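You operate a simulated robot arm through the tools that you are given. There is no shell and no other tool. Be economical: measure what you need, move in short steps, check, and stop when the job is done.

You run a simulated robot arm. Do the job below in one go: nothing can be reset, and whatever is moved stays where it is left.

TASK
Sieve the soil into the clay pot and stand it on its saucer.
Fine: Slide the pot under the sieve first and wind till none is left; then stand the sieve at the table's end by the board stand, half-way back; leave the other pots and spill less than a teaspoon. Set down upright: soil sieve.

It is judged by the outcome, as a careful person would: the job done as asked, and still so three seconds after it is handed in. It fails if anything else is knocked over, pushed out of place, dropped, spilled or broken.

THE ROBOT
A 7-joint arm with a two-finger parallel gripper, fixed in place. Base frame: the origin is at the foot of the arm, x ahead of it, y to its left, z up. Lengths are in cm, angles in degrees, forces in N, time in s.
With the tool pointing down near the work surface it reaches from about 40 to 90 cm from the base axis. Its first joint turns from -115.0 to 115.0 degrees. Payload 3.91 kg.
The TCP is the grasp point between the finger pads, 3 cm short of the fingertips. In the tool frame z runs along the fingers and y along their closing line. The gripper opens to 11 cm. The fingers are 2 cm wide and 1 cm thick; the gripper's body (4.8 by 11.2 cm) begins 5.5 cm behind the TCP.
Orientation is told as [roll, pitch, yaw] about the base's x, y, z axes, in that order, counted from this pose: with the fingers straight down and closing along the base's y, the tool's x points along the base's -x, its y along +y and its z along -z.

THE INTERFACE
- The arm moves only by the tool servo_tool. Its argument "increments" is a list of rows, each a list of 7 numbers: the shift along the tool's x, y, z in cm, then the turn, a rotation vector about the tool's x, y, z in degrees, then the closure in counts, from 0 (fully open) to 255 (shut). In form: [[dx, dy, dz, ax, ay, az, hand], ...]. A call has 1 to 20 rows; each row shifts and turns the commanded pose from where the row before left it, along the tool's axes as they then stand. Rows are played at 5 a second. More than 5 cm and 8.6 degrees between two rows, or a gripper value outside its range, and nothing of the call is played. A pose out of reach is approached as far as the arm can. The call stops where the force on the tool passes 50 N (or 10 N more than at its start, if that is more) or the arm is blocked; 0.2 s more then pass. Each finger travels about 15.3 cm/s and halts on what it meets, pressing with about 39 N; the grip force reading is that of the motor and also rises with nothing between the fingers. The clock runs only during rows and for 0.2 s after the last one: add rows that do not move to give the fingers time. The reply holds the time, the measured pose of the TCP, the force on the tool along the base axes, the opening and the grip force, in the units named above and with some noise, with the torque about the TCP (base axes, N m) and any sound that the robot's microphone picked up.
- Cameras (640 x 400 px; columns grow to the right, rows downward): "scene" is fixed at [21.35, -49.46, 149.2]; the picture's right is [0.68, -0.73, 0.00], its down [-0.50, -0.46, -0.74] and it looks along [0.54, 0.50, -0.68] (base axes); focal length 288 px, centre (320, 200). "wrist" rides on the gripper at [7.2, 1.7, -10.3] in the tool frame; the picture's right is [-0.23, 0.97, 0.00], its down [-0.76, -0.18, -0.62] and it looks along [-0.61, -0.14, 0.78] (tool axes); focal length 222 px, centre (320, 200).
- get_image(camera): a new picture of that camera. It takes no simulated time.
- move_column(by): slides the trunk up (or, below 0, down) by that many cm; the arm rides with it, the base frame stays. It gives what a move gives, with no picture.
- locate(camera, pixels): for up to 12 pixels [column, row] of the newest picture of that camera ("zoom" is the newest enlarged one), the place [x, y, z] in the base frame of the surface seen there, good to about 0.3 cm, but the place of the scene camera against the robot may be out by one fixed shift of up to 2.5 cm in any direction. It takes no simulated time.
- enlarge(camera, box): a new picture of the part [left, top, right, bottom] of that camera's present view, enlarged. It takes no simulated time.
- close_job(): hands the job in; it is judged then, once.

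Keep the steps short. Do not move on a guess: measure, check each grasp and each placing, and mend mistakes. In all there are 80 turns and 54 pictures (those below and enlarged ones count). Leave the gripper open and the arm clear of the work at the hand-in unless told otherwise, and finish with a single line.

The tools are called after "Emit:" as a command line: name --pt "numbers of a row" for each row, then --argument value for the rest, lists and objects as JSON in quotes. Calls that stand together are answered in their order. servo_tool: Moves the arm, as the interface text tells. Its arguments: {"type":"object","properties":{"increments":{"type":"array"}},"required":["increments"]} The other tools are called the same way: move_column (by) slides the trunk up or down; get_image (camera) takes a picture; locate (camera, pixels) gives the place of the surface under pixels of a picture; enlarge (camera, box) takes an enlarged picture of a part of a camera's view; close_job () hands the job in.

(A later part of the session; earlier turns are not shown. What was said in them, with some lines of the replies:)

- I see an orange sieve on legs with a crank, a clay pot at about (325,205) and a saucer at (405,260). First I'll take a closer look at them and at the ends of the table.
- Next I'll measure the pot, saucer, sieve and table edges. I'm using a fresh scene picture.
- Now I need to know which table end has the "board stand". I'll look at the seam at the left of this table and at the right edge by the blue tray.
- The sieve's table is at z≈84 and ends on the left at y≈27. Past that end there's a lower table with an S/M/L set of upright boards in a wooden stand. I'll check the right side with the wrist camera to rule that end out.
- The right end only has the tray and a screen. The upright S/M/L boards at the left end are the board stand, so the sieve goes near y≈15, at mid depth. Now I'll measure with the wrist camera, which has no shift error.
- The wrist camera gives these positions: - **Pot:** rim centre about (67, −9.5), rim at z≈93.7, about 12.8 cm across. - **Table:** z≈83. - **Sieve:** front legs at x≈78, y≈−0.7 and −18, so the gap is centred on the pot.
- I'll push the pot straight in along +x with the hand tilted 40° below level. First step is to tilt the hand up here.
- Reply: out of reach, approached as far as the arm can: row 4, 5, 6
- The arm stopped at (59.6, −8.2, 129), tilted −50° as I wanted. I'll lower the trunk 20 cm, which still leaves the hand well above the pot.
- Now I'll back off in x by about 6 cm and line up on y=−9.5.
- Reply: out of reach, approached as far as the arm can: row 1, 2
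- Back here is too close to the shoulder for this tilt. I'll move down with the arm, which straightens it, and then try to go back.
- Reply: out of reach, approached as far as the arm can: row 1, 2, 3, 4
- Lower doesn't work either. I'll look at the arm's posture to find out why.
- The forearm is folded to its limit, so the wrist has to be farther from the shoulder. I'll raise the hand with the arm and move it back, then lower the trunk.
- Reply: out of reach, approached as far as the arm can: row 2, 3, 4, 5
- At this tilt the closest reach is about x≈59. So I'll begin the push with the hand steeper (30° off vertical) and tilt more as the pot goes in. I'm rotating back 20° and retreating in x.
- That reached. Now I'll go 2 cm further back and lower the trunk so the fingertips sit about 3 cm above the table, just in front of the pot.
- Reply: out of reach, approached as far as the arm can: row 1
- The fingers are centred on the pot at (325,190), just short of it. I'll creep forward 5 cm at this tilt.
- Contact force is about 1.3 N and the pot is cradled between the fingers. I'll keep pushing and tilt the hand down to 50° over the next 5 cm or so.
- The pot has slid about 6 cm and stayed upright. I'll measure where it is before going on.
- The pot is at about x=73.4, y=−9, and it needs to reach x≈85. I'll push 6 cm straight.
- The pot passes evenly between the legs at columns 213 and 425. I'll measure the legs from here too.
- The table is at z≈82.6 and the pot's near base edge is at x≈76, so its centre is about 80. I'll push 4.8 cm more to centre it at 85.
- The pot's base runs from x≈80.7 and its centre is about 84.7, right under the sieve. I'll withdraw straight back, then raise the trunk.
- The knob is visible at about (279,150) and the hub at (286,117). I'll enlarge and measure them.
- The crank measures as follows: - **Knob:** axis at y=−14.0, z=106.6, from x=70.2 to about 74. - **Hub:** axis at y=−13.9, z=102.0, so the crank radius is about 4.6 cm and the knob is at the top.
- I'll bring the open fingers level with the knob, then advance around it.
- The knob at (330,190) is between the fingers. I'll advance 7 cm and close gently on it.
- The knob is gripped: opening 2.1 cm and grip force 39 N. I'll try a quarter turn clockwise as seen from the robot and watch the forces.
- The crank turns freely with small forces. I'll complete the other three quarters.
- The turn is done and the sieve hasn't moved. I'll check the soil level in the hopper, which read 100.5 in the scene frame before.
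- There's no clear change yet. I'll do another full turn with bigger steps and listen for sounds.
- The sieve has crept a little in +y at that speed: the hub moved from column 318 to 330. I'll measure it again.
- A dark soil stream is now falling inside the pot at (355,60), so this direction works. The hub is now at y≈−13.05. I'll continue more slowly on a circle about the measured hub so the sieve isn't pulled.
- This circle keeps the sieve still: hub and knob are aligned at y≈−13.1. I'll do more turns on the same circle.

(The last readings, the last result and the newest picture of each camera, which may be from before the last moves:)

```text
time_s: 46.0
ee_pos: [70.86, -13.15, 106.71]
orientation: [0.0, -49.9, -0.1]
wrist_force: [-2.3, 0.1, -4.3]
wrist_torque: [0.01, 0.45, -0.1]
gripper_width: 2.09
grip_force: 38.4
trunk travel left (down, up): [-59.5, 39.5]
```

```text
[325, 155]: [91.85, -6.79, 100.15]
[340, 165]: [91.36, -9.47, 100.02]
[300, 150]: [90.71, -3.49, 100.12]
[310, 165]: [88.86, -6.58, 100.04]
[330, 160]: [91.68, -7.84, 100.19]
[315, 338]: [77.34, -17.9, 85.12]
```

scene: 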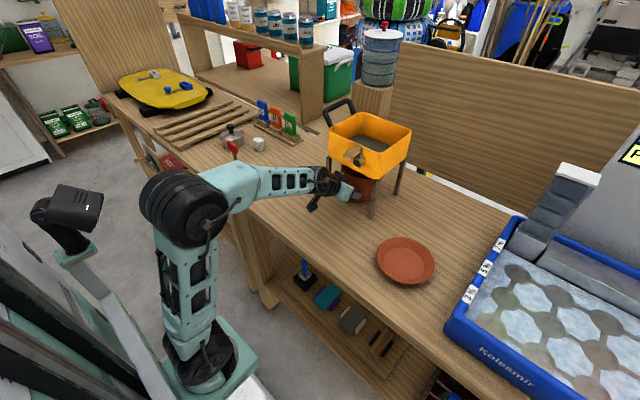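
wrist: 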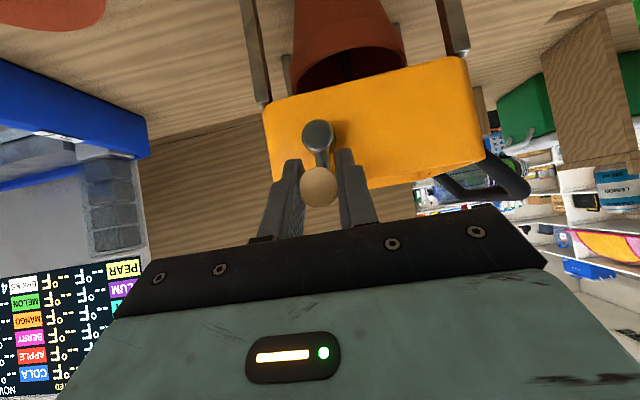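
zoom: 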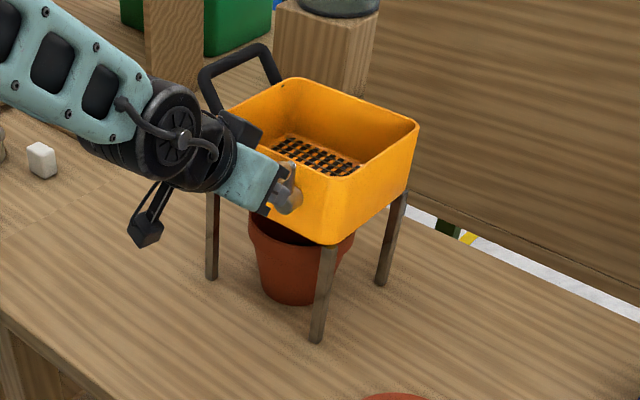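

The grating is now bare where I can see it. I'll wind one more turn to be sure nothing is left, then look closer.

Emit:
servo_tool --pt "0.172 -1.421 0.145 0 0 0 230" --pt "0.5 -1.283 0.42 0 0 0 230" --pt "0.779 -1.017 0.654 0 0 0 230" --pt "0.983 -0.653 0.825 0 0 0 230" --pt "1.088 -0.225 0.914 0 0 0 230" --pt "1.088 0.225 0.914 0 0 0 230" --pt "0.983 0.653 0.825 0 0 0 230" --pt "0.779 1.017 0.654 0 0 0 230" --pt "0.5 1.283 0.42 0 0 0 230" --pt "0.172 1.421 0.145 0 0 0 230" --pt "-0.172 1.421 -0.145 0 0 0 230" --pt "-0.5 1.283 -0.42 0 0 0 230" --pt "-0.779 1.017 -0.654 0 0 0 230" --pt "-0.983 0.653 -0.825 0 0 0 230" --pt "-1.088 0.225 -0.914 0 0 0 230" --pt "-1.088 -0.225 -0.914 0 0 0 230" --pt "-0.983 -0.653 -0.825 0 0 0 230" --pt "-0.779 -1.017 -0.654 0 0 0 230" --pt "-0.5 -1.283 -0.42 0 0 0 230" --pt "-0.172 -1.421 -0.145 0 0 0 230"

Emit:
servo_tool --pt "0 0 0 0 0 0 200" --pt "0 0 0 0 0 0 150" --pt "0 0 0 0 0 0 120" --pt "0 0 0 0 0 0 120" --pt "1.286 0 -1.532 0 0 0 120" --pt "1.286 0 -1.532 0 0 0 120" --pt "1.286 0 -1.532 0 0 0 120" --pt "1.286 0 -1.532 0 0 0 120" --pt "0 0 0 0 0 0 120"

Emit:
enlarge --camera "scene" --box '[310, 80, 430, 240]'

Emit:
get_image --camera "wrist"

```text
time_s: 50.2
ee_pos: [70.96, -13.24, 106.62]
orientation: [0.1, -49.7, -0.2]
wrist_force: [-0.9, -1.6, -4.9]
wrist_torque: [0.02, 0.61, 0.01]
gripper_width: 2.11
grip_force: 39.0
trunk travel left (down, up): [-59.5, 39.5]
```

```text
time_s: 52.2
ee_pos: [62.96, -13.08, 106.85]
orientation: [0.0, -49.9, 0.0]
wrist_force: [1.0, 0.2, -0.5]
wrist_torque: [0.01, 0.0, 0.0]
gripper_width: 5.86
grip_force: 0.1
trunk travel left (down, up): [-59.5, 39.5]
```

```text
2.50 times, centred on (370, 160) of scene
```

zoom: 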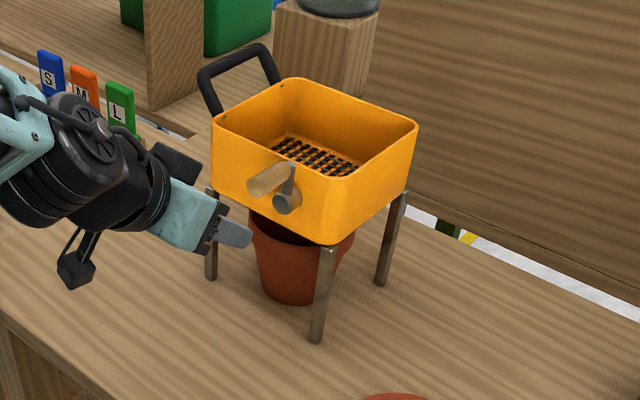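

```text
18 pictures are left
```

wrist: 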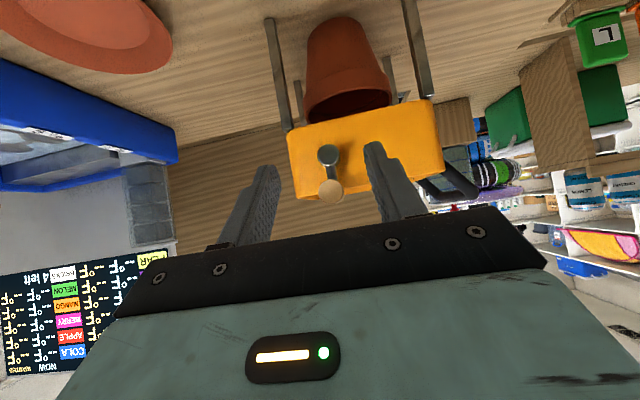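

The sieve has stayed put and its grating is clear. Before moving it, I'll measure the table's depth and its left end from the last full scene picture, and the sieve's current place from the wrist picture.

Emit:
locate --camera "scene" --pixels '[[320, 285], [340, 295], [360, 305], [345, 285], [430, 172], [450, 180], [470, 192], [312, 125], [440, 185], [330, 128]]'

Emit:
locate --camera "wrist" --pixels '[[292, 125], [434, 98], [300, 190], [430, 175], [350, 130], [270, 22], [410, 5], [329, 153], [345, 100], [308, 105], [388, 90]]'

```text
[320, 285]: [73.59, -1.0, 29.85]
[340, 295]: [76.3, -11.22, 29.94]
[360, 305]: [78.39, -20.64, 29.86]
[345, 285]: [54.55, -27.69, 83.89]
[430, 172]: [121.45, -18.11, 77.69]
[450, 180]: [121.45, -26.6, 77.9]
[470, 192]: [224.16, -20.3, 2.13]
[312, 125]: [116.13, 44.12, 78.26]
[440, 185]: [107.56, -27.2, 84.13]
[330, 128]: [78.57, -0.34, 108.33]
```

```text
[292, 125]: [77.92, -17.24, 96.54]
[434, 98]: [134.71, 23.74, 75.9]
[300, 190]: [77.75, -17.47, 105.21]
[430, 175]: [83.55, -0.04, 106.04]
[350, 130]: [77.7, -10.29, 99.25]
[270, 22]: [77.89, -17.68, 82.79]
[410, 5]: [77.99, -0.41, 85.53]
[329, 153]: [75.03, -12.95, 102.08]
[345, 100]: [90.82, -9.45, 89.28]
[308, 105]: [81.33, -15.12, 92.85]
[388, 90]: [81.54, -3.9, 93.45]
```

The table runs from x≈54 to 109, so the middle is about 82. The sieve centre is (84.8, −9.05) and its front wall top is at x≈77.7, z≈106. I'll lift the sieve by its front wall with fingers straight down, closing along x. First I'll raise up and turn the hand.

Emit:
move_column --by 14

Emit:
servo_tool --pt "0 0 0 0 8.33 0 0" --pt "0 0 0 0 8.33 0 0" --pt "0 0 0 0 8.33 0 0" --pt "0 0 0 0 8.33 0 0" --pt "0 0 0 0 8.33 0 0" --pt "0 0 0 0 8.25 0 0" --pt "0 0 0 0 0 -8.2 0" --pt "0 0 0 0 0 -8.2 0" --pt "0 0 0 0 0 -8.2 0" --pt "0 0 0 0 0 -8.2 0" --pt "0 0 0 0 0 -8.2 0" --pt "0 0 0 0 0 -8.2 0" --pt "0 0 0 0 0 -8.2 0" --pt "0 0 0 0 0 -8.2 0" --pt "0 0 0 0 0 -8.2 0" --pt "0 0 0 0 0 -8.2 0" --pt "0 0 0 0 0 -8.0 0" --pt "0 0 0 0 0 0 0"

```text
time_s: 53.9
ee_pos: [62.87, -13.03, 120.65]
orientation: [0.0, -49.9, 0.0]
wrist_force: [0.3, -0.4, -0.4]
wrist_torque: [-0.02, -0.03, -0.03]
gripper_width: 5.82
grip_force: 0.1
trunk travel left (down, up): [-73.5, 25.5]
```

```text
time_s: 57.7
ee_pos: [62.9, -13.02, 120.65]
orientation: [0.0, 0.0, 90.1]
wrist_force: [0.5, 0.8, -0.7]
wrist_torque: [-0.01, -0.01, 0.0]
gripper_width: 10.99
grip_force: 0.0
out of reach, approached as far as the arm can: row 1
trunk travel left (down, up): [-73.5, 25.5]
```

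The hand is straight down with yaw 90. I'll move it over the front wall at (77.9, −8), stopping above it to look.

Emit:
servo_tool --pt "-1 -3 0 0 0 0 60" --pt "-1 -3 0 0 0 0 120" --pt "-1 -3 0 0 0 0 130" --pt "-1 -3 0 0 0 0 130" --pt "-1 -3 0 0 0 0 130" --pt "0 0 3 0 0 0 130" --pt "0 0 3 0 0 0 130" --pt "0 0 0 0 0 0 130"

Emit:
get_image --camera "wrist"

```text
time_s: 59.5
ee_pos: [77.79, -8.11, 114.77]
orientation: [0.0, -0.1, 90.0]
wrist_force: [0.3, -0.3, 0.4]
wrist_torque: [-0.03, -0.03, -0.01]
gripper_width: 5.41
grip_force: 0.1
trunk travel left (down, up): [-73.5, 25.5]
```

```text
17 pictures are left
```

wrist: 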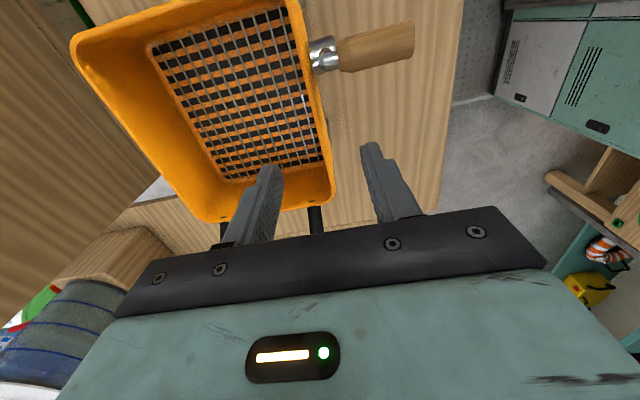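

The sieve is completely empty, with clean mesh all over. I'll measure the front wall's top edge and the handle.

Emit:
locate --camera "wrist" --pixels '[[314, 75], [324, 130], [332, 180], [316, 215], [225, 230], [300, 20], [85, 60], [210, 215], [75, 30], [200, 5]]'

```text
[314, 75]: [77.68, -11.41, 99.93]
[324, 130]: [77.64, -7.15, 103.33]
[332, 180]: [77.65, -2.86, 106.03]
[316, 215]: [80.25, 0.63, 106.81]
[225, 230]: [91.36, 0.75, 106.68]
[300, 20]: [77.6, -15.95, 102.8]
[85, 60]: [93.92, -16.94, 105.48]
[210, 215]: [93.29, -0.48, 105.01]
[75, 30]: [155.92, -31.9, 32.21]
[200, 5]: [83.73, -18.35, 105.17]
```

The wall is at x≈77.7–78 and the fingers straddle it. I'll shift to y=−9 for balance, go down 11.4 cm and close.

Emit:
servo_tool --pt "0.9 0 1.4 0 0 0 130" --pt "0 0 2.5 0 0 0 130" --pt "0 0 2.5 0 0 0 130" --pt "0 0 2.5 0 0 0 130" --pt "0 0 2.5 0 0 0 130" --pt "0 0 0 0 0 0 130"

Emit:
servo_tool --pt "0 0 0 0 0 0 170" --pt "0 0 0 0 0 0 210" --pt "0 0 0 0 0 0 255" --pt "0 0 0 0 0 0 255" --pt "0 0 0 0 0 0 255"

Emit:
move_column --by 1

Emit:
get_image --camera "scene"

```text
time_s: 60.9
ee_pos: [77.73, -8.83, 103.44]
orientation: [-0.1, 0.0, 90.0]
wrist_force: [0.1, -0.9, -0.5]
wrist_torque: [0.0, -0.04, -0.02]
gripper_width: 5.39
grip_force: 0.1
trunk travel left (down, up): [-73.5, 25.5]
```

```text
time_s: 62.1
ee_pos: [77.68, -8.84, 103.39]
orientation: [-0.1, -0.1, 90.0]
wrist_force: [0.7, -0.1, -0.5]
wrist_torque: [-0.1, -0.12, -0.36]
gripper_width: 0.47
grip_force: 39.1
trunk travel left (down, up): [-73.5, 25.5]
```

```text
time_s: 62.7
ee_pos: [77.77, -8.93, 104.44]
orientation: [-0.2, 0.1, 90.0]
wrist_force: [-0.8, -1.1, -0.3]
wrist_torque: [-0.02, 0.0, 0.0]
gripper_width: 1.24
grip_force: 0.1
trunk travel left (down, up): [-74.5, 24.5]
```

```text
16 pictures are left
```

scene: 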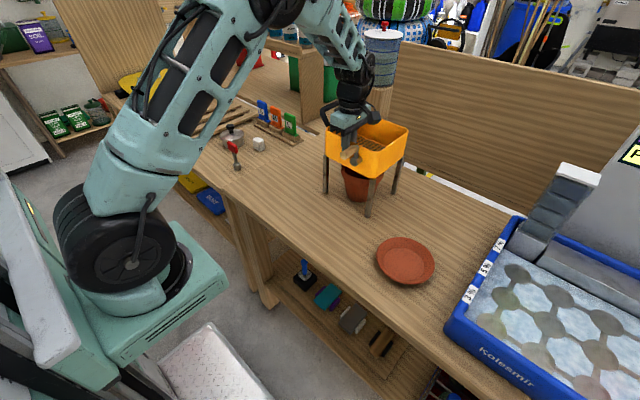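

The trunk move let the grip relax (opening 1.24, no force), so the sieve is still standing. I'll lift with the arm only. I'm lowering, closing again and lifting 1 cm.

Emit:
servo_tool --pt "0 0 1.2 0 0 0 200" --pt "0 0 0 0 0 0 255" --pt "0 0 0 0 0 0 255" --pt "0 0 0 0 0 0 255" --pt "0 0 -0.4 0 0 0 255" --pt "0 0 -0.4 0 0 0 255" --pt "0 0 -0.4 0 0 0 255" --pt "0 0 0 0 0 0 255"

Emit:
enlarge --camera "scene" --box '[300, 80, 440, 240]'

```text
time_s: 64.5
ee_pos: [77.71, -8.79, 104.31]
orientation: [0.1, 0.0, 90.0]
wrist_force: [-0.6, -1.2, -9.0]
wrist_torque: [-0.04, 0.66, -0.01]
gripper_width: 0.5
grip_force: 39.5
trunk travel left (down, up): [-74.5, 24.5]
```

```text
2.50 times, centred on (370, 160) of scene
```

zoom: 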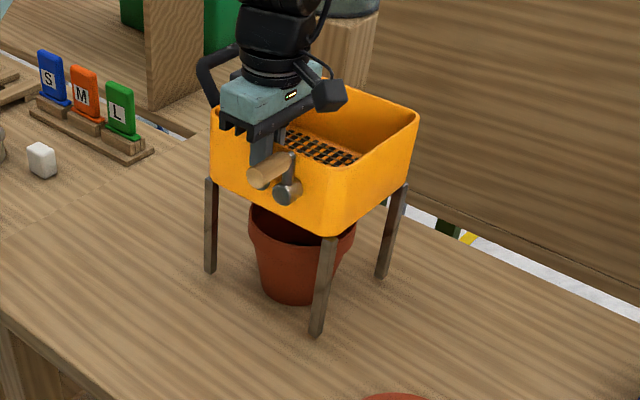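

Load on the tool is 9 N with 0.66 N m, so the sieve hangs level and firm. I'll lift 14 cm, enough to clear the pot.

Emit:
servo_tool --pt "0 0 -1 0 0 0 255" --pt "0 0 -1 0 0 0 255" --pt "0 0 -1 0 0 0 255" --pt "0 0 -1 0 0 0 255" --pt "0 0 -1 0 0 0 255" --pt "0 0 -1 0 0 0 255" --pt "0 0 -1 0 0 0 255" --pt "0 0 -1 0 0 0 255" --pt "0 0 -1 0 0 0 255" --pt "0 0 -1 0 0 0 255" --pt "0 0 -1 0 0 0 255" --pt "0 0 -1 0 0 0 255" --pt "0 0 -1 0 0 0 255" --pt "0 0 -1 0 0 0 255" --pt "0 0 0 0 0 0 255"

Emit:
get_image --camera "scene"

```text
time_s: 67.7
ee_pos: [77.66, -8.83, 118.45]
orientation: [0.1, 0.0, 90.1]
wrist_force: [-0.1, -0.6, -8.6]
wrist_torque: [0.02, 0.61, -0.02]
gripper_width: 0.48
grip_force: 39.5
trunk travel left (down, up): [-74.5, 24.5]
```

```text
14 pictures are left
```

scene: 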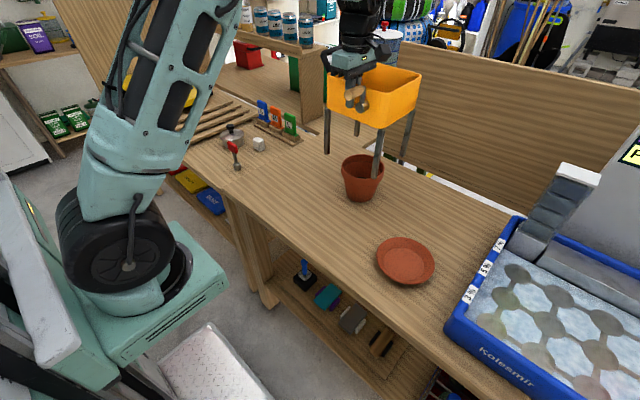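

It's clear of the pot. I'll move it +24 cm in y and −2.6 cm in x, toward the left end at mid depth.

Emit:
servo_tool --pt "-0.7 0.1 0 0 0 0 255" --pt "-1.2 0.13 0 0 0 0 255" --pt "-1.4 0.15 0 0 0 0 255" --pt "-1.4 0.15 0 0 0 0 255" --pt "-1.4 0.15 0 0 0 0 255" --pt "-1.4 0.15 0 0 0 0 255" --pt "-1.4 0.15 0 0 0 0 255" --pt "-1.4 0.15 0 0 0 0 255" --pt "-1.4 0.15 0 0 0 0 255" --pt "-1.4 0.15 0 0 0 0 255" --pt "-1.4 0.15 0 0 0 0 255" --pt "-1.4 0.15 0 0 0 0 255" --pt "-1.4 0.15 0 0 0 0 255" --pt "-1.4 0.15 0 0 0 0 255" --pt "-1.4 0.15 0 0 0 0 255" --pt "-1.4 0.15 0 0 0 0 255" --pt "-1.4 0.15 0 0 0 0 255" --pt "-0.8 0.1 0 0 0 0 255" --pt "-0.4 0.05 0 0 0 0 255" --pt "0 0 0 0 0 0 255"

Emit:
get_image --camera "scene"

```text
time_s: 71.9
ee_pos: [75.31, 15.26, 118.35]
orientation: [0.1, 0.0, 90.1]
wrist_force: [-0.4, -0.3, -9.0]
wrist_torque: [0.01, 0.66, -0.02]
gripper_width: 0.49
grip_force: 39.3
trunk travel left (down, up): [-74.5, 24.5]
```

```text
13 pictures are left
```

scene: 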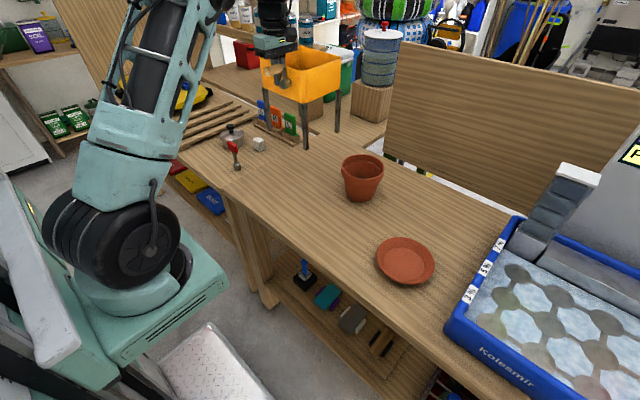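

It hangs steady at (75.3, 15.3). I'll lower it 14.4 cm, stopping just above the table.

Emit:
servo_tool --pt "0 0 1 0 0 0 255" --pt "0 0 1 0 0 0 255" --pt "0 0 1 0 0 0 255" --pt "0 0 1 0 0 0 255" --pt "0 0 1 0 0 0 255" --pt "0 0 1 0 0 0 255" --pt "0 0 1 0 0 0 255" --pt "0 0 1 0 0 0 255" --pt "0 0 1 0 0 0 255" --pt "0 0 1 0 0 0 255" --pt "0 0 1 0 0 0 255" --pt "0 0 1 0 0 0 255" --pt "0 0 1 0 0 0 255" --pt "0 0 0.8 0 0 0 255" --pt "0 0 0.6 0 0 0 255" --pt "0 0 0 0 0 0 255"

Emit:
servo_tool --pt "0 0 0.2 0 0 0 255" --pt "0 0 0.2 0 0 0 255" --pt "0 0 0.2 0 0 0 255" --pt "0 0 0.1 0 0 0 255" --pt "0 0 0 0 0 0 255"

Emit:
get_image --camera "scene"

```text
time_s: 75.3
ee_pos: [75.25, 15.13, 103.97]
orientation: [0.1, 0.0, 90.1]
wrist_force: [-0.6, 0.6, -9.0]
wrist_torque: [-0.02, 0.72, -0.02]
gripper_width: 0.47
grip_force: 39.5
trunk travel left (down, up): [-74.5, 24.5]
```

```text
time_s: 76.5
ee_pos: [75.14, 15.23, 103.3]
orientation: [0.2, 0.1, 89.9]
wrist_force: [-0.1, -0.5, -9.2]
wrist_torque: [0.01, 0.68, 0.02]
gripper_width: 0.5
grip_force: 38.6
trunk travel left (down, up): [-74.5, 24.5]
```

```text
12 pictures are left
```

scene: 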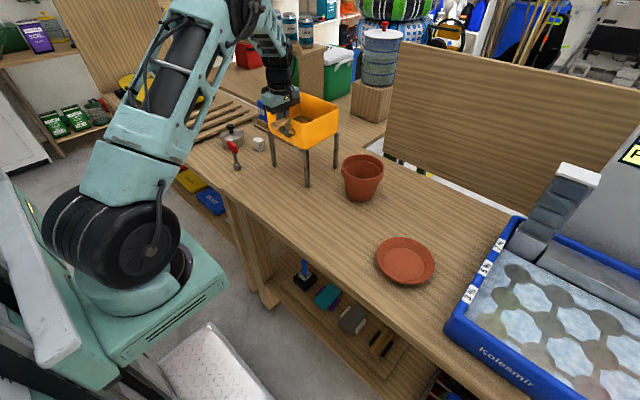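

It's still fully hanging. I'll lower in fine steps until the load drops.

Emit:
servo_tool --pt "0 0 0.1 0 0 0 255" --pt "0 0 0.1 0 0 0 255" --pt "0 0 0.1 0 0 0 255" --pt "0 0 0 0 0 0 255"

Emit:
locate --camera "scene" --pixels '[[273, 164], [308, 184], [336, 166], [362, 160], [345, 170], [383, 170], [362, 180]]'

```text
time_s: 77.5
ee_pos: [75.21, 15.19, 103.23]
orientation: [0.0, 0.0, 90.0]
wrist_force: [-2.0, 0.0, 13.6]
wrist_torque: [-1.1, 1.04, -0.05]
gripper_width: 0.47
grip_force: 39.3
trunk travel left (down, up): [-74.5, 24.5]
```

```text
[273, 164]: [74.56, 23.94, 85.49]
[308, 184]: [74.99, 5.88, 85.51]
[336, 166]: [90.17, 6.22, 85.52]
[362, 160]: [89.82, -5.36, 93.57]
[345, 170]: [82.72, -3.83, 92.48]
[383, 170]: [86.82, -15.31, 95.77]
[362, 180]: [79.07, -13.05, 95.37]
```

The table is touched (upward 13.6 N), and the feet are at y≈6 and 24, on the table. I'll ease up slightly, open, and rise away.

Emit:
servo_tool --pt "0 0 -0.15 0 0 0 255" --pt "0 0 0 0 0 0 220" --pt "0 0 0 0 0 0 190" --pt "0 0 0 0 0 0 160" --pt "0 0 0 0 0 0 150" --pt "0 0 0 0 0 0 150" --pt "0 0 -1.5 0 0 0 150" --pt "0 0 -2.5 0 0 0 150" --pt "0 0 -3 0 0 0 150" --pt "0 0 -4 0 0 0 150" --pt "0 0 -4 0 0 0 150" --pt "0 0 0 0 0 0 150"

Emit:
get_image --camera "wrist"

```text
time_s: 80.1
ee_pos: [75.16, 15.27, 118.32]
orientation: [0.0, -0.1, 90.1]
wrist_force: [0.2, 0.1, 0.2]
wrist_torque: [0.0, -0.01, -0.03]
gripper_width: 4.54
grip_force: 0.1
trunk travel left (down, up): [-74.5, 24.5]
```

```text
11 pictures are left
```

wrist: 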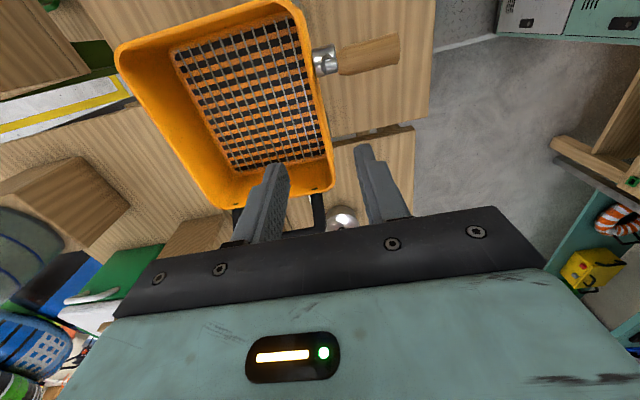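

The sieve stands level and free. Now I'll move above the pot's near rim to look at the soil level.

Emit:
servo_tool --pt "3 -0.4 0 0 0 0 130" --pt "3 -0.4 0 0 0 0 130" --pt "3 -0.4 0 0 0 0 130" --pt "3 -0.4 0 0 0 0 130" --pt "3 -0.4 0 0 0 0 130" --pt "3 -0.4 0 0 0 0 130" --pt "3 -0.4 0 0 0 0 130" --pt "3 -0.4 0 0 0 0 130" --pt "0.5 0 4 0 0 0 130" --pt "0 0 4 0 0 0 130" --pt "0 0 0 0 0 0 130"

Emit:
get_image --camera "wrist"

```text
time_s: 82.5
ee_pos: [78.25, -9.39, 110.14]
orientation: [0.0, -0.1, 90.1]
wrist_force: [-0.2, -0.3, 0.0]
wrist_torque: [0.01, 0.01, -0.01]
gripper_width: 5.41
grip_force: 0.1
trunk travel left (down, up): [-74.5, 24.5]
```

```text
10 pictures are left
```

wrist: 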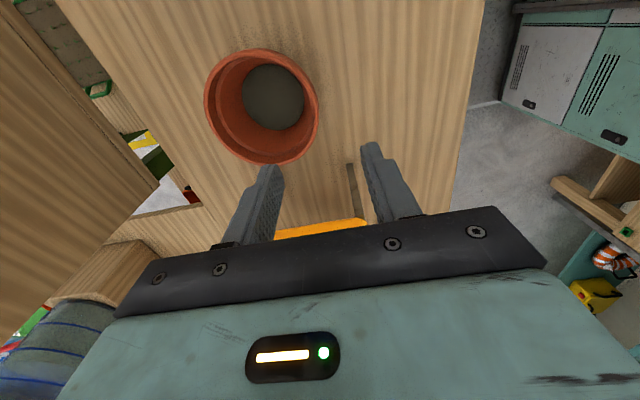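

The soil lies low in the pot and nothing is spilled on the table. I'll measure the rim and soil.

Emit:
locate --camera "wrist" --pixels '[[207, 100], [318, 105], [253, 50], [268, 162], [275, 95], [300, 75], [310, 140], [305, 110], [312, 85], [217, 140]]'

```text
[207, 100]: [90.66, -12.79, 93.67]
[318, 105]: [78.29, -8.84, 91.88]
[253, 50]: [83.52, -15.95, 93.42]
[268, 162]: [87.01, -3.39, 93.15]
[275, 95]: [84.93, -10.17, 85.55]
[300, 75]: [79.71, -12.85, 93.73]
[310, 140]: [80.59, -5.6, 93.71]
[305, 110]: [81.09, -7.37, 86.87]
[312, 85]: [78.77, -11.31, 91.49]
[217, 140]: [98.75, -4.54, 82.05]
```

Rim centre is about (84.9, −9.6) with radius 6.35 and the rim at z≈93.8. Soil is at z≈85.5, well below the fingertips. I'll pinch the near wall at (78.9, −9.6) with the TCP at 92.4.

Emit:
servo_tool --pt "0.2 -0.65 2.7 0 0 0 130" --pt "0 0 3 0 0 0 130" --pt "0 0 3 0 0 0 130" --pt "0 0 3 0 0 0 130" --pt "0 0 3 0 0 0 130" --pt "0 0 3 0 0 0 130" --pt "0 0 0 0 0 0 130"

Emit:
servo_tool --pt "0 0 0 0 0 0 170" --pt "0 0 0 0 0 0 210" --pt "0 0 0 0 0 0 255" --pt "0 0 0 0 0 0 255" --pt "0 0 0 0 0 0 255" --pt "0 0 -0.4 0 0 0 255" --pt "0 0 -0.4 0 0 0 255" --pt "0 0 -0.4 0 0 0 255" --pt "0 0 0 0 0 0 255"

Emit:
enlarge --camera "scene" --box '[300, 80, 460, 300]'

```text
time_s: 84.1
ee_pos: [78.81, -9.56, 92.4]
orientation: [0.1, 0.1, 90.0]
wrist_force: [-0.9, 0.1, -0.8]
wrist_torque: [-0.01, -0.02, 0.0]
gripper_width: 5.37
grip_force: 0.0
trunk travel left (down, up): [-74.5, 24.5]
```

```text
time_s: 86.1
ee_pos: [79.02, -9.43, 93.54]
orientation: [-0.2, 0.1, 90.0]
wrist_force: [5.0, 0.2, 7.6]
wrist_torque: [0.03, -1.46, 0.0]
gripper_width: 1.13
grip_force: 38.9
trunk travel left (down, up): [-74.5, 24.5]
```

```text
1.82 times, centred on (380, 190) of scene
```

zoom: 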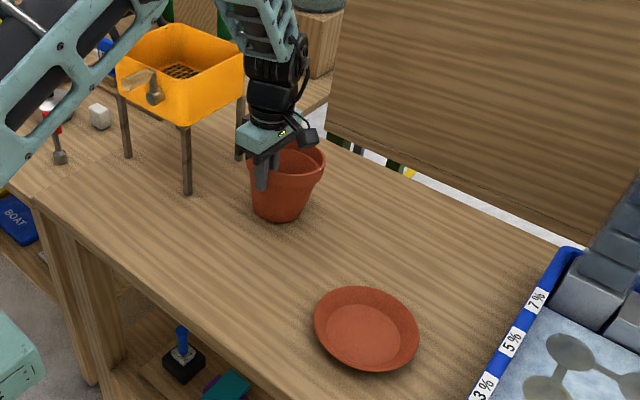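

The pads are twisting the pot to match the sloped wall (torque −1.5 N m), so the grip isn't level. I'll lower again, open, and check the wall's slope.

Emit:
servo_tool --pt "0 0 0.4 0 0 0 255" --pt "0 0 0.4 0 0 0 255" --pt "0 0 0.3 0 0 0 255" --pt "0 0 0 0 0 0 235" --pt "0 0 0 0 0 0 220" --pt "0 0 0 0 0 0 200" --pt "0 0 0 0 0 0 170" --pt "0 0 0 0 0 0 150" --pt "0 0 0 0 0 0 150"

Emit:
enlarge --camera "scene" --box '[320, 130, 410, 220]'

Emit:
locate --camera "zoom" --pixels '[[255, 280], [300, 290], [262, 230], [250, 200], [290, 330], [310, 230], [305, 260]]'

```text
time_s: 88.1
ee_pos: [79.01, -9.58, 92.43]
orientation: [0.0, 0.0, 90.0]
wrist_force: [0.2, 1.2, -0.6]
wrist_torque: [-0.01, -0.03, 0.0]
gripper_width: 4.54
grip_force: 0.0
trunk travel left (down, up): [-74.5, 24.5]
```

```text
4.44 times, centred on (365, 175) of scene
```

zoom: 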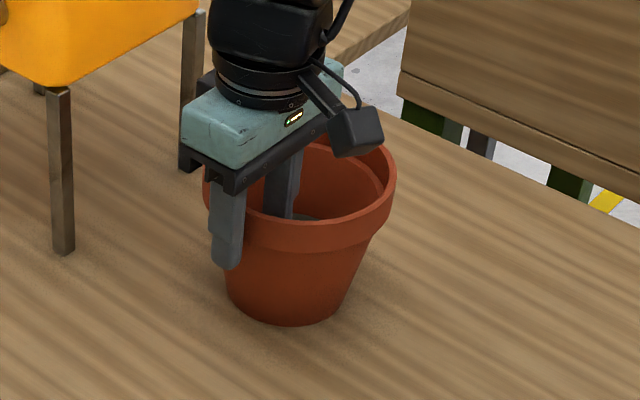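

```text
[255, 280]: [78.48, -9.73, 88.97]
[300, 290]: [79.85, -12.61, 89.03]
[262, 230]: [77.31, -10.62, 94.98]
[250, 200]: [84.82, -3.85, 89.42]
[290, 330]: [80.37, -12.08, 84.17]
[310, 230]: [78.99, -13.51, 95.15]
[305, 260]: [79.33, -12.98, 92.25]
```

The pot is back upright and undamaged. The rim band slopes about 7–9°, so I'll grip only the top 2 cm of the band with the hand tilted 9° to match, then test with a tiny lift.

Emit:
servo_tool --pt "0 0.2 -1.4 0 0 0 150" --pt "0 0 -1.0 0 0 0 150" --pt "0 0 0 4.5 0 0 150" --pt "0 0 0 4.5 0 0 150" --pt "0 0 0 0 0 0 180" --pt "0 0 0 0 0 0 210" --pt "0 0 0 0 0 0 255" --pt "0 0 0 0 0 0 255" --pt "0 0 0 0 0 0 255"

Emit:
servo_tool --pt "0 0 -0.2 0 0 0 255" --pt "0 0 -0.2 0 0 0 255" --pt "0 0 -0.2 0 0 0 255" --pt "0 0 -0.2 0 0 0 255" --pt "0 0 0 0 0 0 255"

Emit:
enlarge --camera "scene" --box '[320, 130, 410, 220]'

```text
time_s: 90.1
ee_pos: [78.9, -9.55, 94.95]
orientation: [-9.1, 0.0, 89.9]
wrist_force: [2.2, -4.3, 5.8]
wrist_torque: [0.01, -0.82, -0.35]
gripper_width: 0.65
grip_force: 38.8
trunk travel left (down, up): [-74.5, 24.5]
```

```text
time_s: 91.3
ee_pos: [78.71, -9.49, 95.63]
orientation: [-8.9, 0.0, 90.0]
wrist_force: [0.2, 0.7, -4.2]
wrist_torque: [-0.06, 0.28, 0.02]
gripper_width: 0.39
grip_force: 38.8
trunk travel left (down, up): [-74.5, 24.5]
```

```text
4.44 times, centred on (365, 175) of scene
```

zoom: 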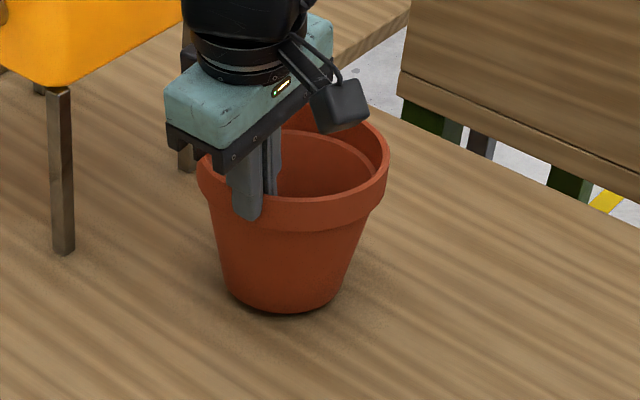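

The pot hangs freely: 4.2 N and 0.28 N m, and it looks level. I'll lift 5.5 cm more slowly.

Emit:
servo_tool --pt "0 -0.109 -0.69 0 0 0 255" --pt "0 -0.109 -0.69 0 0 0 255" --pt "0 -0.109 -0.69 0 0 0 255" --pt "0 -0.109 -0.69 0 0 0 255" --pt "0 -0.109 -0.69 0 0 0 255" --pt "0 -0.109 -0.69 0 0 0 255" --pt "0 -0.109 -0.69 0 0 0 255" --pt "0 -0.109 -0.69 0 0 0 255" --pt "0 0 0 0 0 0 255"

Emit:
get_image --camera "scene"

Emit:
locate --camera "scene" --pixels '[[405, 237], [434, 266], [376, 258], [405, 284], [405, 262], [390, 240], [425, 245], [383, 275], [425, 280], [383, 240]]'

```text
time_s: 93.3
ee_pos: [78.59, -9.42, 101.25]
orientation: [-9.0, 0.0, 90.0]
wrist_force: [-0.3, 0.7, -4.6]
wrist_torque: [-0.06, 0.27, -0.03]
gripper_width: 0.43
grip_force: 39.4
trunk travel left (down, up): [-74.5, 24.5]
```

```text
6 pictures are left
```

scene: 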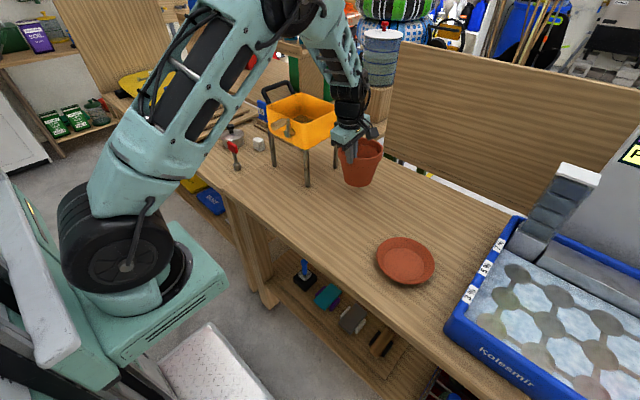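

```text
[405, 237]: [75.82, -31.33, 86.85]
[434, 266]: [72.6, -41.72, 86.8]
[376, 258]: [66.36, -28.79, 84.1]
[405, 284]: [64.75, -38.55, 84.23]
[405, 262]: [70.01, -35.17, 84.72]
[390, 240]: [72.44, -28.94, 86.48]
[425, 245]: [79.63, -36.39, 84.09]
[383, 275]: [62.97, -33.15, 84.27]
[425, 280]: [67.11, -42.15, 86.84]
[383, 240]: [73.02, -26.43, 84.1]
```

The pot is steady at 4.5 N. I'll enlarge the saucer to find its centre exactly.

Emit:
enlarge --camera "scene" --box '[360, 220, 450, 300]'

```text
5.00 times, centred on (405, 260) of scene
```

zoom: 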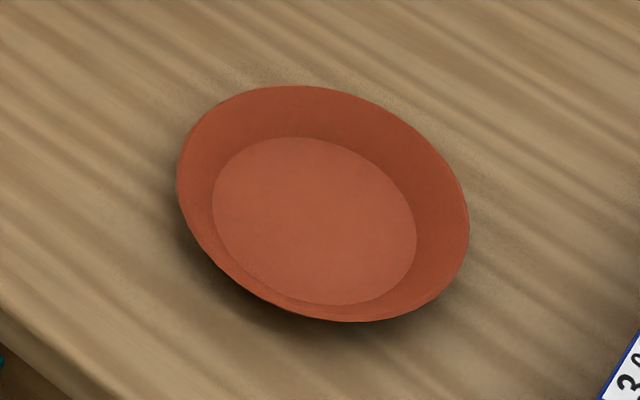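

Emit:
locate --camera "zoom" --pixels '[[315, 221], [216, 190], [412, 252], [295, 140], [340, 301], [378, 170], [250, 270], [182, 180], [465, 230], [325, 89], [350, 318]]'

```text
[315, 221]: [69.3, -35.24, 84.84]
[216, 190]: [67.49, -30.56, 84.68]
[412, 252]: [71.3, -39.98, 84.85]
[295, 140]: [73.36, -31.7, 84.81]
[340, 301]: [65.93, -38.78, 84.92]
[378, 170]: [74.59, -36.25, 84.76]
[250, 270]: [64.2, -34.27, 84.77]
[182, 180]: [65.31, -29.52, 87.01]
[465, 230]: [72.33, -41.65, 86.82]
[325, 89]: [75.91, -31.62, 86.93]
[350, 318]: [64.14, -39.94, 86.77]
```

The saucer's floor centre is (69.45, −35.26) in the scene frame, or about (69.8, −35.4) in base, with a floor radius of 5.2. The pot's centre is about TCP + (6, 0). I'll carry the pot over there at this height.

Emit:
servo_tool --pt "0.72 0.406 -0.064 0 0 0 255" --pt "1.442 0.812 -0.128 0 0 0 255" --pt "1.442 0.812 -0.128 0 0 0 255" --pt "1.442 0.812 -0.128 0 0 0 255" --pt "1.442 0.812 -0.128 0 0 0 255" --pt "1.442 0.812 -0.128 0 0 0 255" --pt "1.442 0.812 -0.128 0 0 0 255" --pt "1.442 0.812 -0.128 0 0 0 255" --pt "1.442 0.812 -0.128 0 0 0 255" --pt "1.442 0.812 -0.128 0 0 0 255" --pt "1.442 0.812 -0.128 0 0 0 255" --pt "1.442 0.812 -0.128 0 0 0 255" --pt "1.442 0.812 -0.128 0 0 0 255" --pt "1.442 0.812 -0.128 0 0 0 255" --pt "1.442 0.812 -0.128 0 0 0 255" --pt "1.442 0.812 -0.128 0 0 0 255" --pt "1.442 0.812 -0.128 0 0 0 255" --pt "1.442 0.812 -0.128 0 0 0 255" --pt "0.72 0.406 -0.064 0 0 0 255" --pt "0 0 0 0 0 0 255"

Emit:
enlarge --camera "scene" --box '[350, 190, 450, 300]'

```text
time_s: 97.5
ee_pos: [63.81, -35.42, 101.26]
orientation: [-8.9, 0.1, 90.0]
wrist_force: [0.1, 0.1, -4.8]
wrist_torque: [-0.07, 0.29, 0.01]
gripper_width: 0.45
grip_force: 38.8
trunk travel left (down, up): [-74.5, 24.5]
```

```text
3.64 times, centred on (400, 245) of scene
```

zoom: 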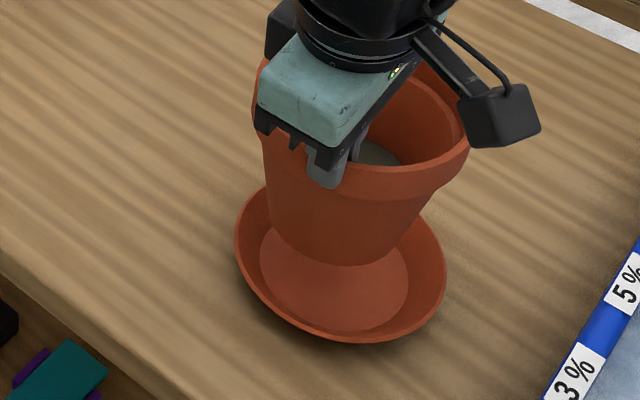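

The pot hangs level over the saucer. I'll measure the lower edge of the pot to check alignment in the same frame.

Emit:
locate --camera "zoom" --pixels '[[340, 262], [300, 250], [280, 232], [370, 258], [390, 246], [320, 259], [355, 263], [330, 190], [400, 190], [450, 182], [467, 150]]'

```text
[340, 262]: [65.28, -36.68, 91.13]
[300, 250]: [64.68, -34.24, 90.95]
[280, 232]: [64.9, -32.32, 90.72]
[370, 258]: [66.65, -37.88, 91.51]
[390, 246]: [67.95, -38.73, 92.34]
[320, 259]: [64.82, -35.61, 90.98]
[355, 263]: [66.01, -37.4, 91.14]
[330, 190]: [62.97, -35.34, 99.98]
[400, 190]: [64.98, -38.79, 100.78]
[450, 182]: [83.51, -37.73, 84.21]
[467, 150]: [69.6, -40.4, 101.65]
```

In the scene frame the pot's centre is about (69.3, −34.1) and the saucer's is (69.45, −35.26). I'll shift −1.1 in y, then lower 5 cm.

Emit:
servo_tool --pt "0.55 -0.07 0 0 0 0 255" --pt "0.55 -0.07 0 0 0 0 255" --pt "0 0 0 0 0 0 255" --pt "0 0.1 0.62 0 0 0 255" --pt "0 0.1 0.62 0 0 0 255" --pt "0 0.1 0.62 0 0 0 255" --pt "0 0.1 0.62 0 0 0 255" --pt "0 0.1 0.62 0 0 0 255" --pt "0 0.1 0.62 0 0 0 255" --pt "0 0.1 0.62 0 0 0 255" --pt "0 0.1 0.62 0 0 0 255" --pt "0 0 0 0 0 0 255"

Emit:
enlarge --camera "scene" --box '[350, 190, 450, 300]'

```text
time_s: 100.1
ee_pos: [64.05, -36.48, 96.32]
orientation: [-8.9, 0.0, 90.1]
wrist_force: [0.7, -0.9, -4.3]
wrist_torque: [-0.03, 0.28, -0.02]
gripper_width: 0.41
grip_force: 39.4
trunk travel left (down, up): [-74.5, 24.5]
```

```text
3.64 times, centred on (400, 245) of scene
```

zoom: 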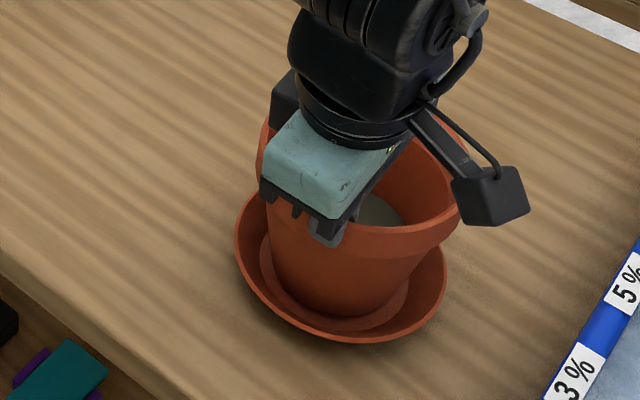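

It's well centred. I'll lower the last centimetre in fine steps.

Emit:
servo_tool --pt "0 0.03 0.2 0 0 0 255" --pt "0 0.03 0.2 0 0 0 255" --pt "0 0.02 0.15 0 0 0 255" --pt "0 0.02 0.15 0 0 0 255" --pt "0 0 0 0 0 0 255"

```text
time_s: 101.3
ee_pos: [64.02, -36.58, 95.73]
orientation: [-9.0, 0.0, 90.0]
wrist_force: [-4.2, -0.5, 10.7]
wrist_torque: [0.61, -0.25, 0.17]
gripper_width: 0.41
grip_force: 39.0
trunk travel left (down, up): [-74.5, 24.5]
```

It has touched down (upward 10.7 N). I'll ease up 0.1 cm, open slowly and check before rising.

Emit:
servo_tool --pt "0 -0.02 -0.12 0 0 0 255" --pt "0 0 0 0 0 0 250" --pt "0 0 0 0 0 0 240" --pt "0 0 0 0 0 0 225" --pt "0 0 0 0 0 0 210" --pt "0 0 0 0 0 0 190" --pt "0 0 0 0 0 0 175" --pt "0 0 0 0 0 0 175"

Emit:
servo_tool --pt "0 0 -1 0 0 0 175" --pt "0 0 -1.5 0 0 0 175" --pt "0 0 -3 0 0 0 175" --pt "0 0 -4 0 0 0 130" --pt "0 0 -4 0 0 0 60" --pt "0 0 0 -4.5 0 0 0" --pt "0 3 -2 -4.5 0 0 0" --pt "0 3 0 0 0 0 0" --pt "0 3 0 0 0 0 0" --pt "0 0 0 0 0 0 0"

Emit:
get_image --camera "scene"

```text
time_s: 103.1
ee_pos: [64.2, -36.44, 95.76]
orientation: [-9.0, 0.0, 90.1]
wrist_force: [0.1, -1.0, -0.4]
wrist_torque: [0.0, 0.0, -0.04]
gripper_width: 3.44
grip_force: 0.0
trunk travel left (down, up): [-74.5, 24.5]
```

```text
time_s: 105.3
ee_pos: [52.7, -36.38, 110.75]
orientation: [0.0, 0.0, 90.0]
wrist_force: [-1.4, 0.7, 0.6]
wrist_torque: [0.01, 0.0, 0.0]
gripper_width: 10.98
grip_force: 0.0
trunk travel left (down, up): [-74.5, 24.5]
```

```text
2 pictures are left
```

scene: 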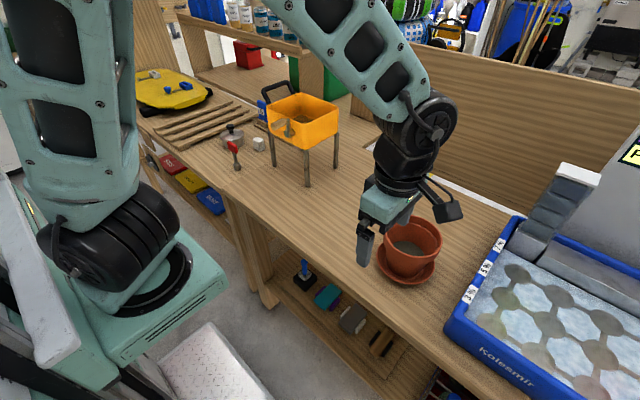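

The pot stands in the saucer and the hand is off it. I'll raise clear with the trunk, then look closely.

Emit:
move_column --by 15

Emit:
enlarge --camera "scene" --box '[250, 70, 460, 300]'

Emit:
locate --camera "scene" --pixels '[[386, 234], [442, 240], [412, 256], [415, 218], [407, 244], [379, 262], [437, 265], [272, 164], [307, 185], [336, 166]]'

```text
time_s: 107.0
ee_pos: [52.76, -36.52, 125.75]
orientation: [0.0, 0.1, 90.0]
wrist_force: [0.5, 0.0, -0.6]
wrist_torque: [0.02, -0.03, 0.02]
gripper_width: 11.02
grip_force: 0.0
trunk travel left (down, up): [-89.5, 9.5]
```

```text
1.74 times, centred on (355, 185) of scene
```

zoom: 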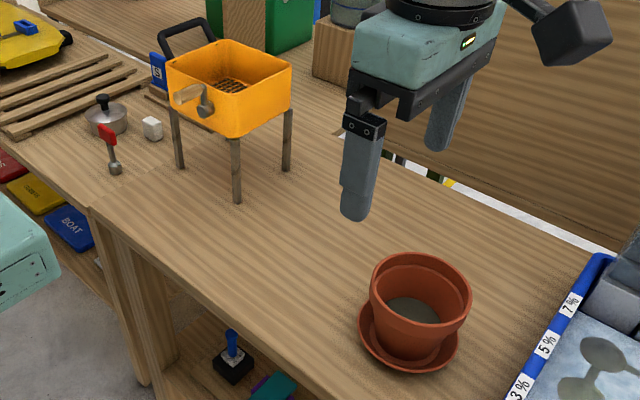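

```text
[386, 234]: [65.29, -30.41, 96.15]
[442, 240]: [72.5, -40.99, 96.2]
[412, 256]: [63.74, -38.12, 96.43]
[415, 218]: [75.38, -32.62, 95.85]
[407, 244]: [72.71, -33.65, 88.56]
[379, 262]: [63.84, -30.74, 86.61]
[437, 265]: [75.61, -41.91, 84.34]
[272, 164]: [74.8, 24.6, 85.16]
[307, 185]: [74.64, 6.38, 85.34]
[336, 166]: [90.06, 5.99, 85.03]
```

The pot's rim is level (95.9–96.4 all round) and centred on the saucer. The sieve stands upright on all its legs at the board-stand end, at mid depth. There is no soil on the table, and the hand is open and clear, so I'm handing in.

Emit:
close_job

```text
The job is handed in.
```

The soil is sieved into the clay pot, the pot stands level on its saucer, and the empty sieve stands upright at the table's end by the S/M/L boards (which I took to be the board stand), half-way back, with no spill seen.
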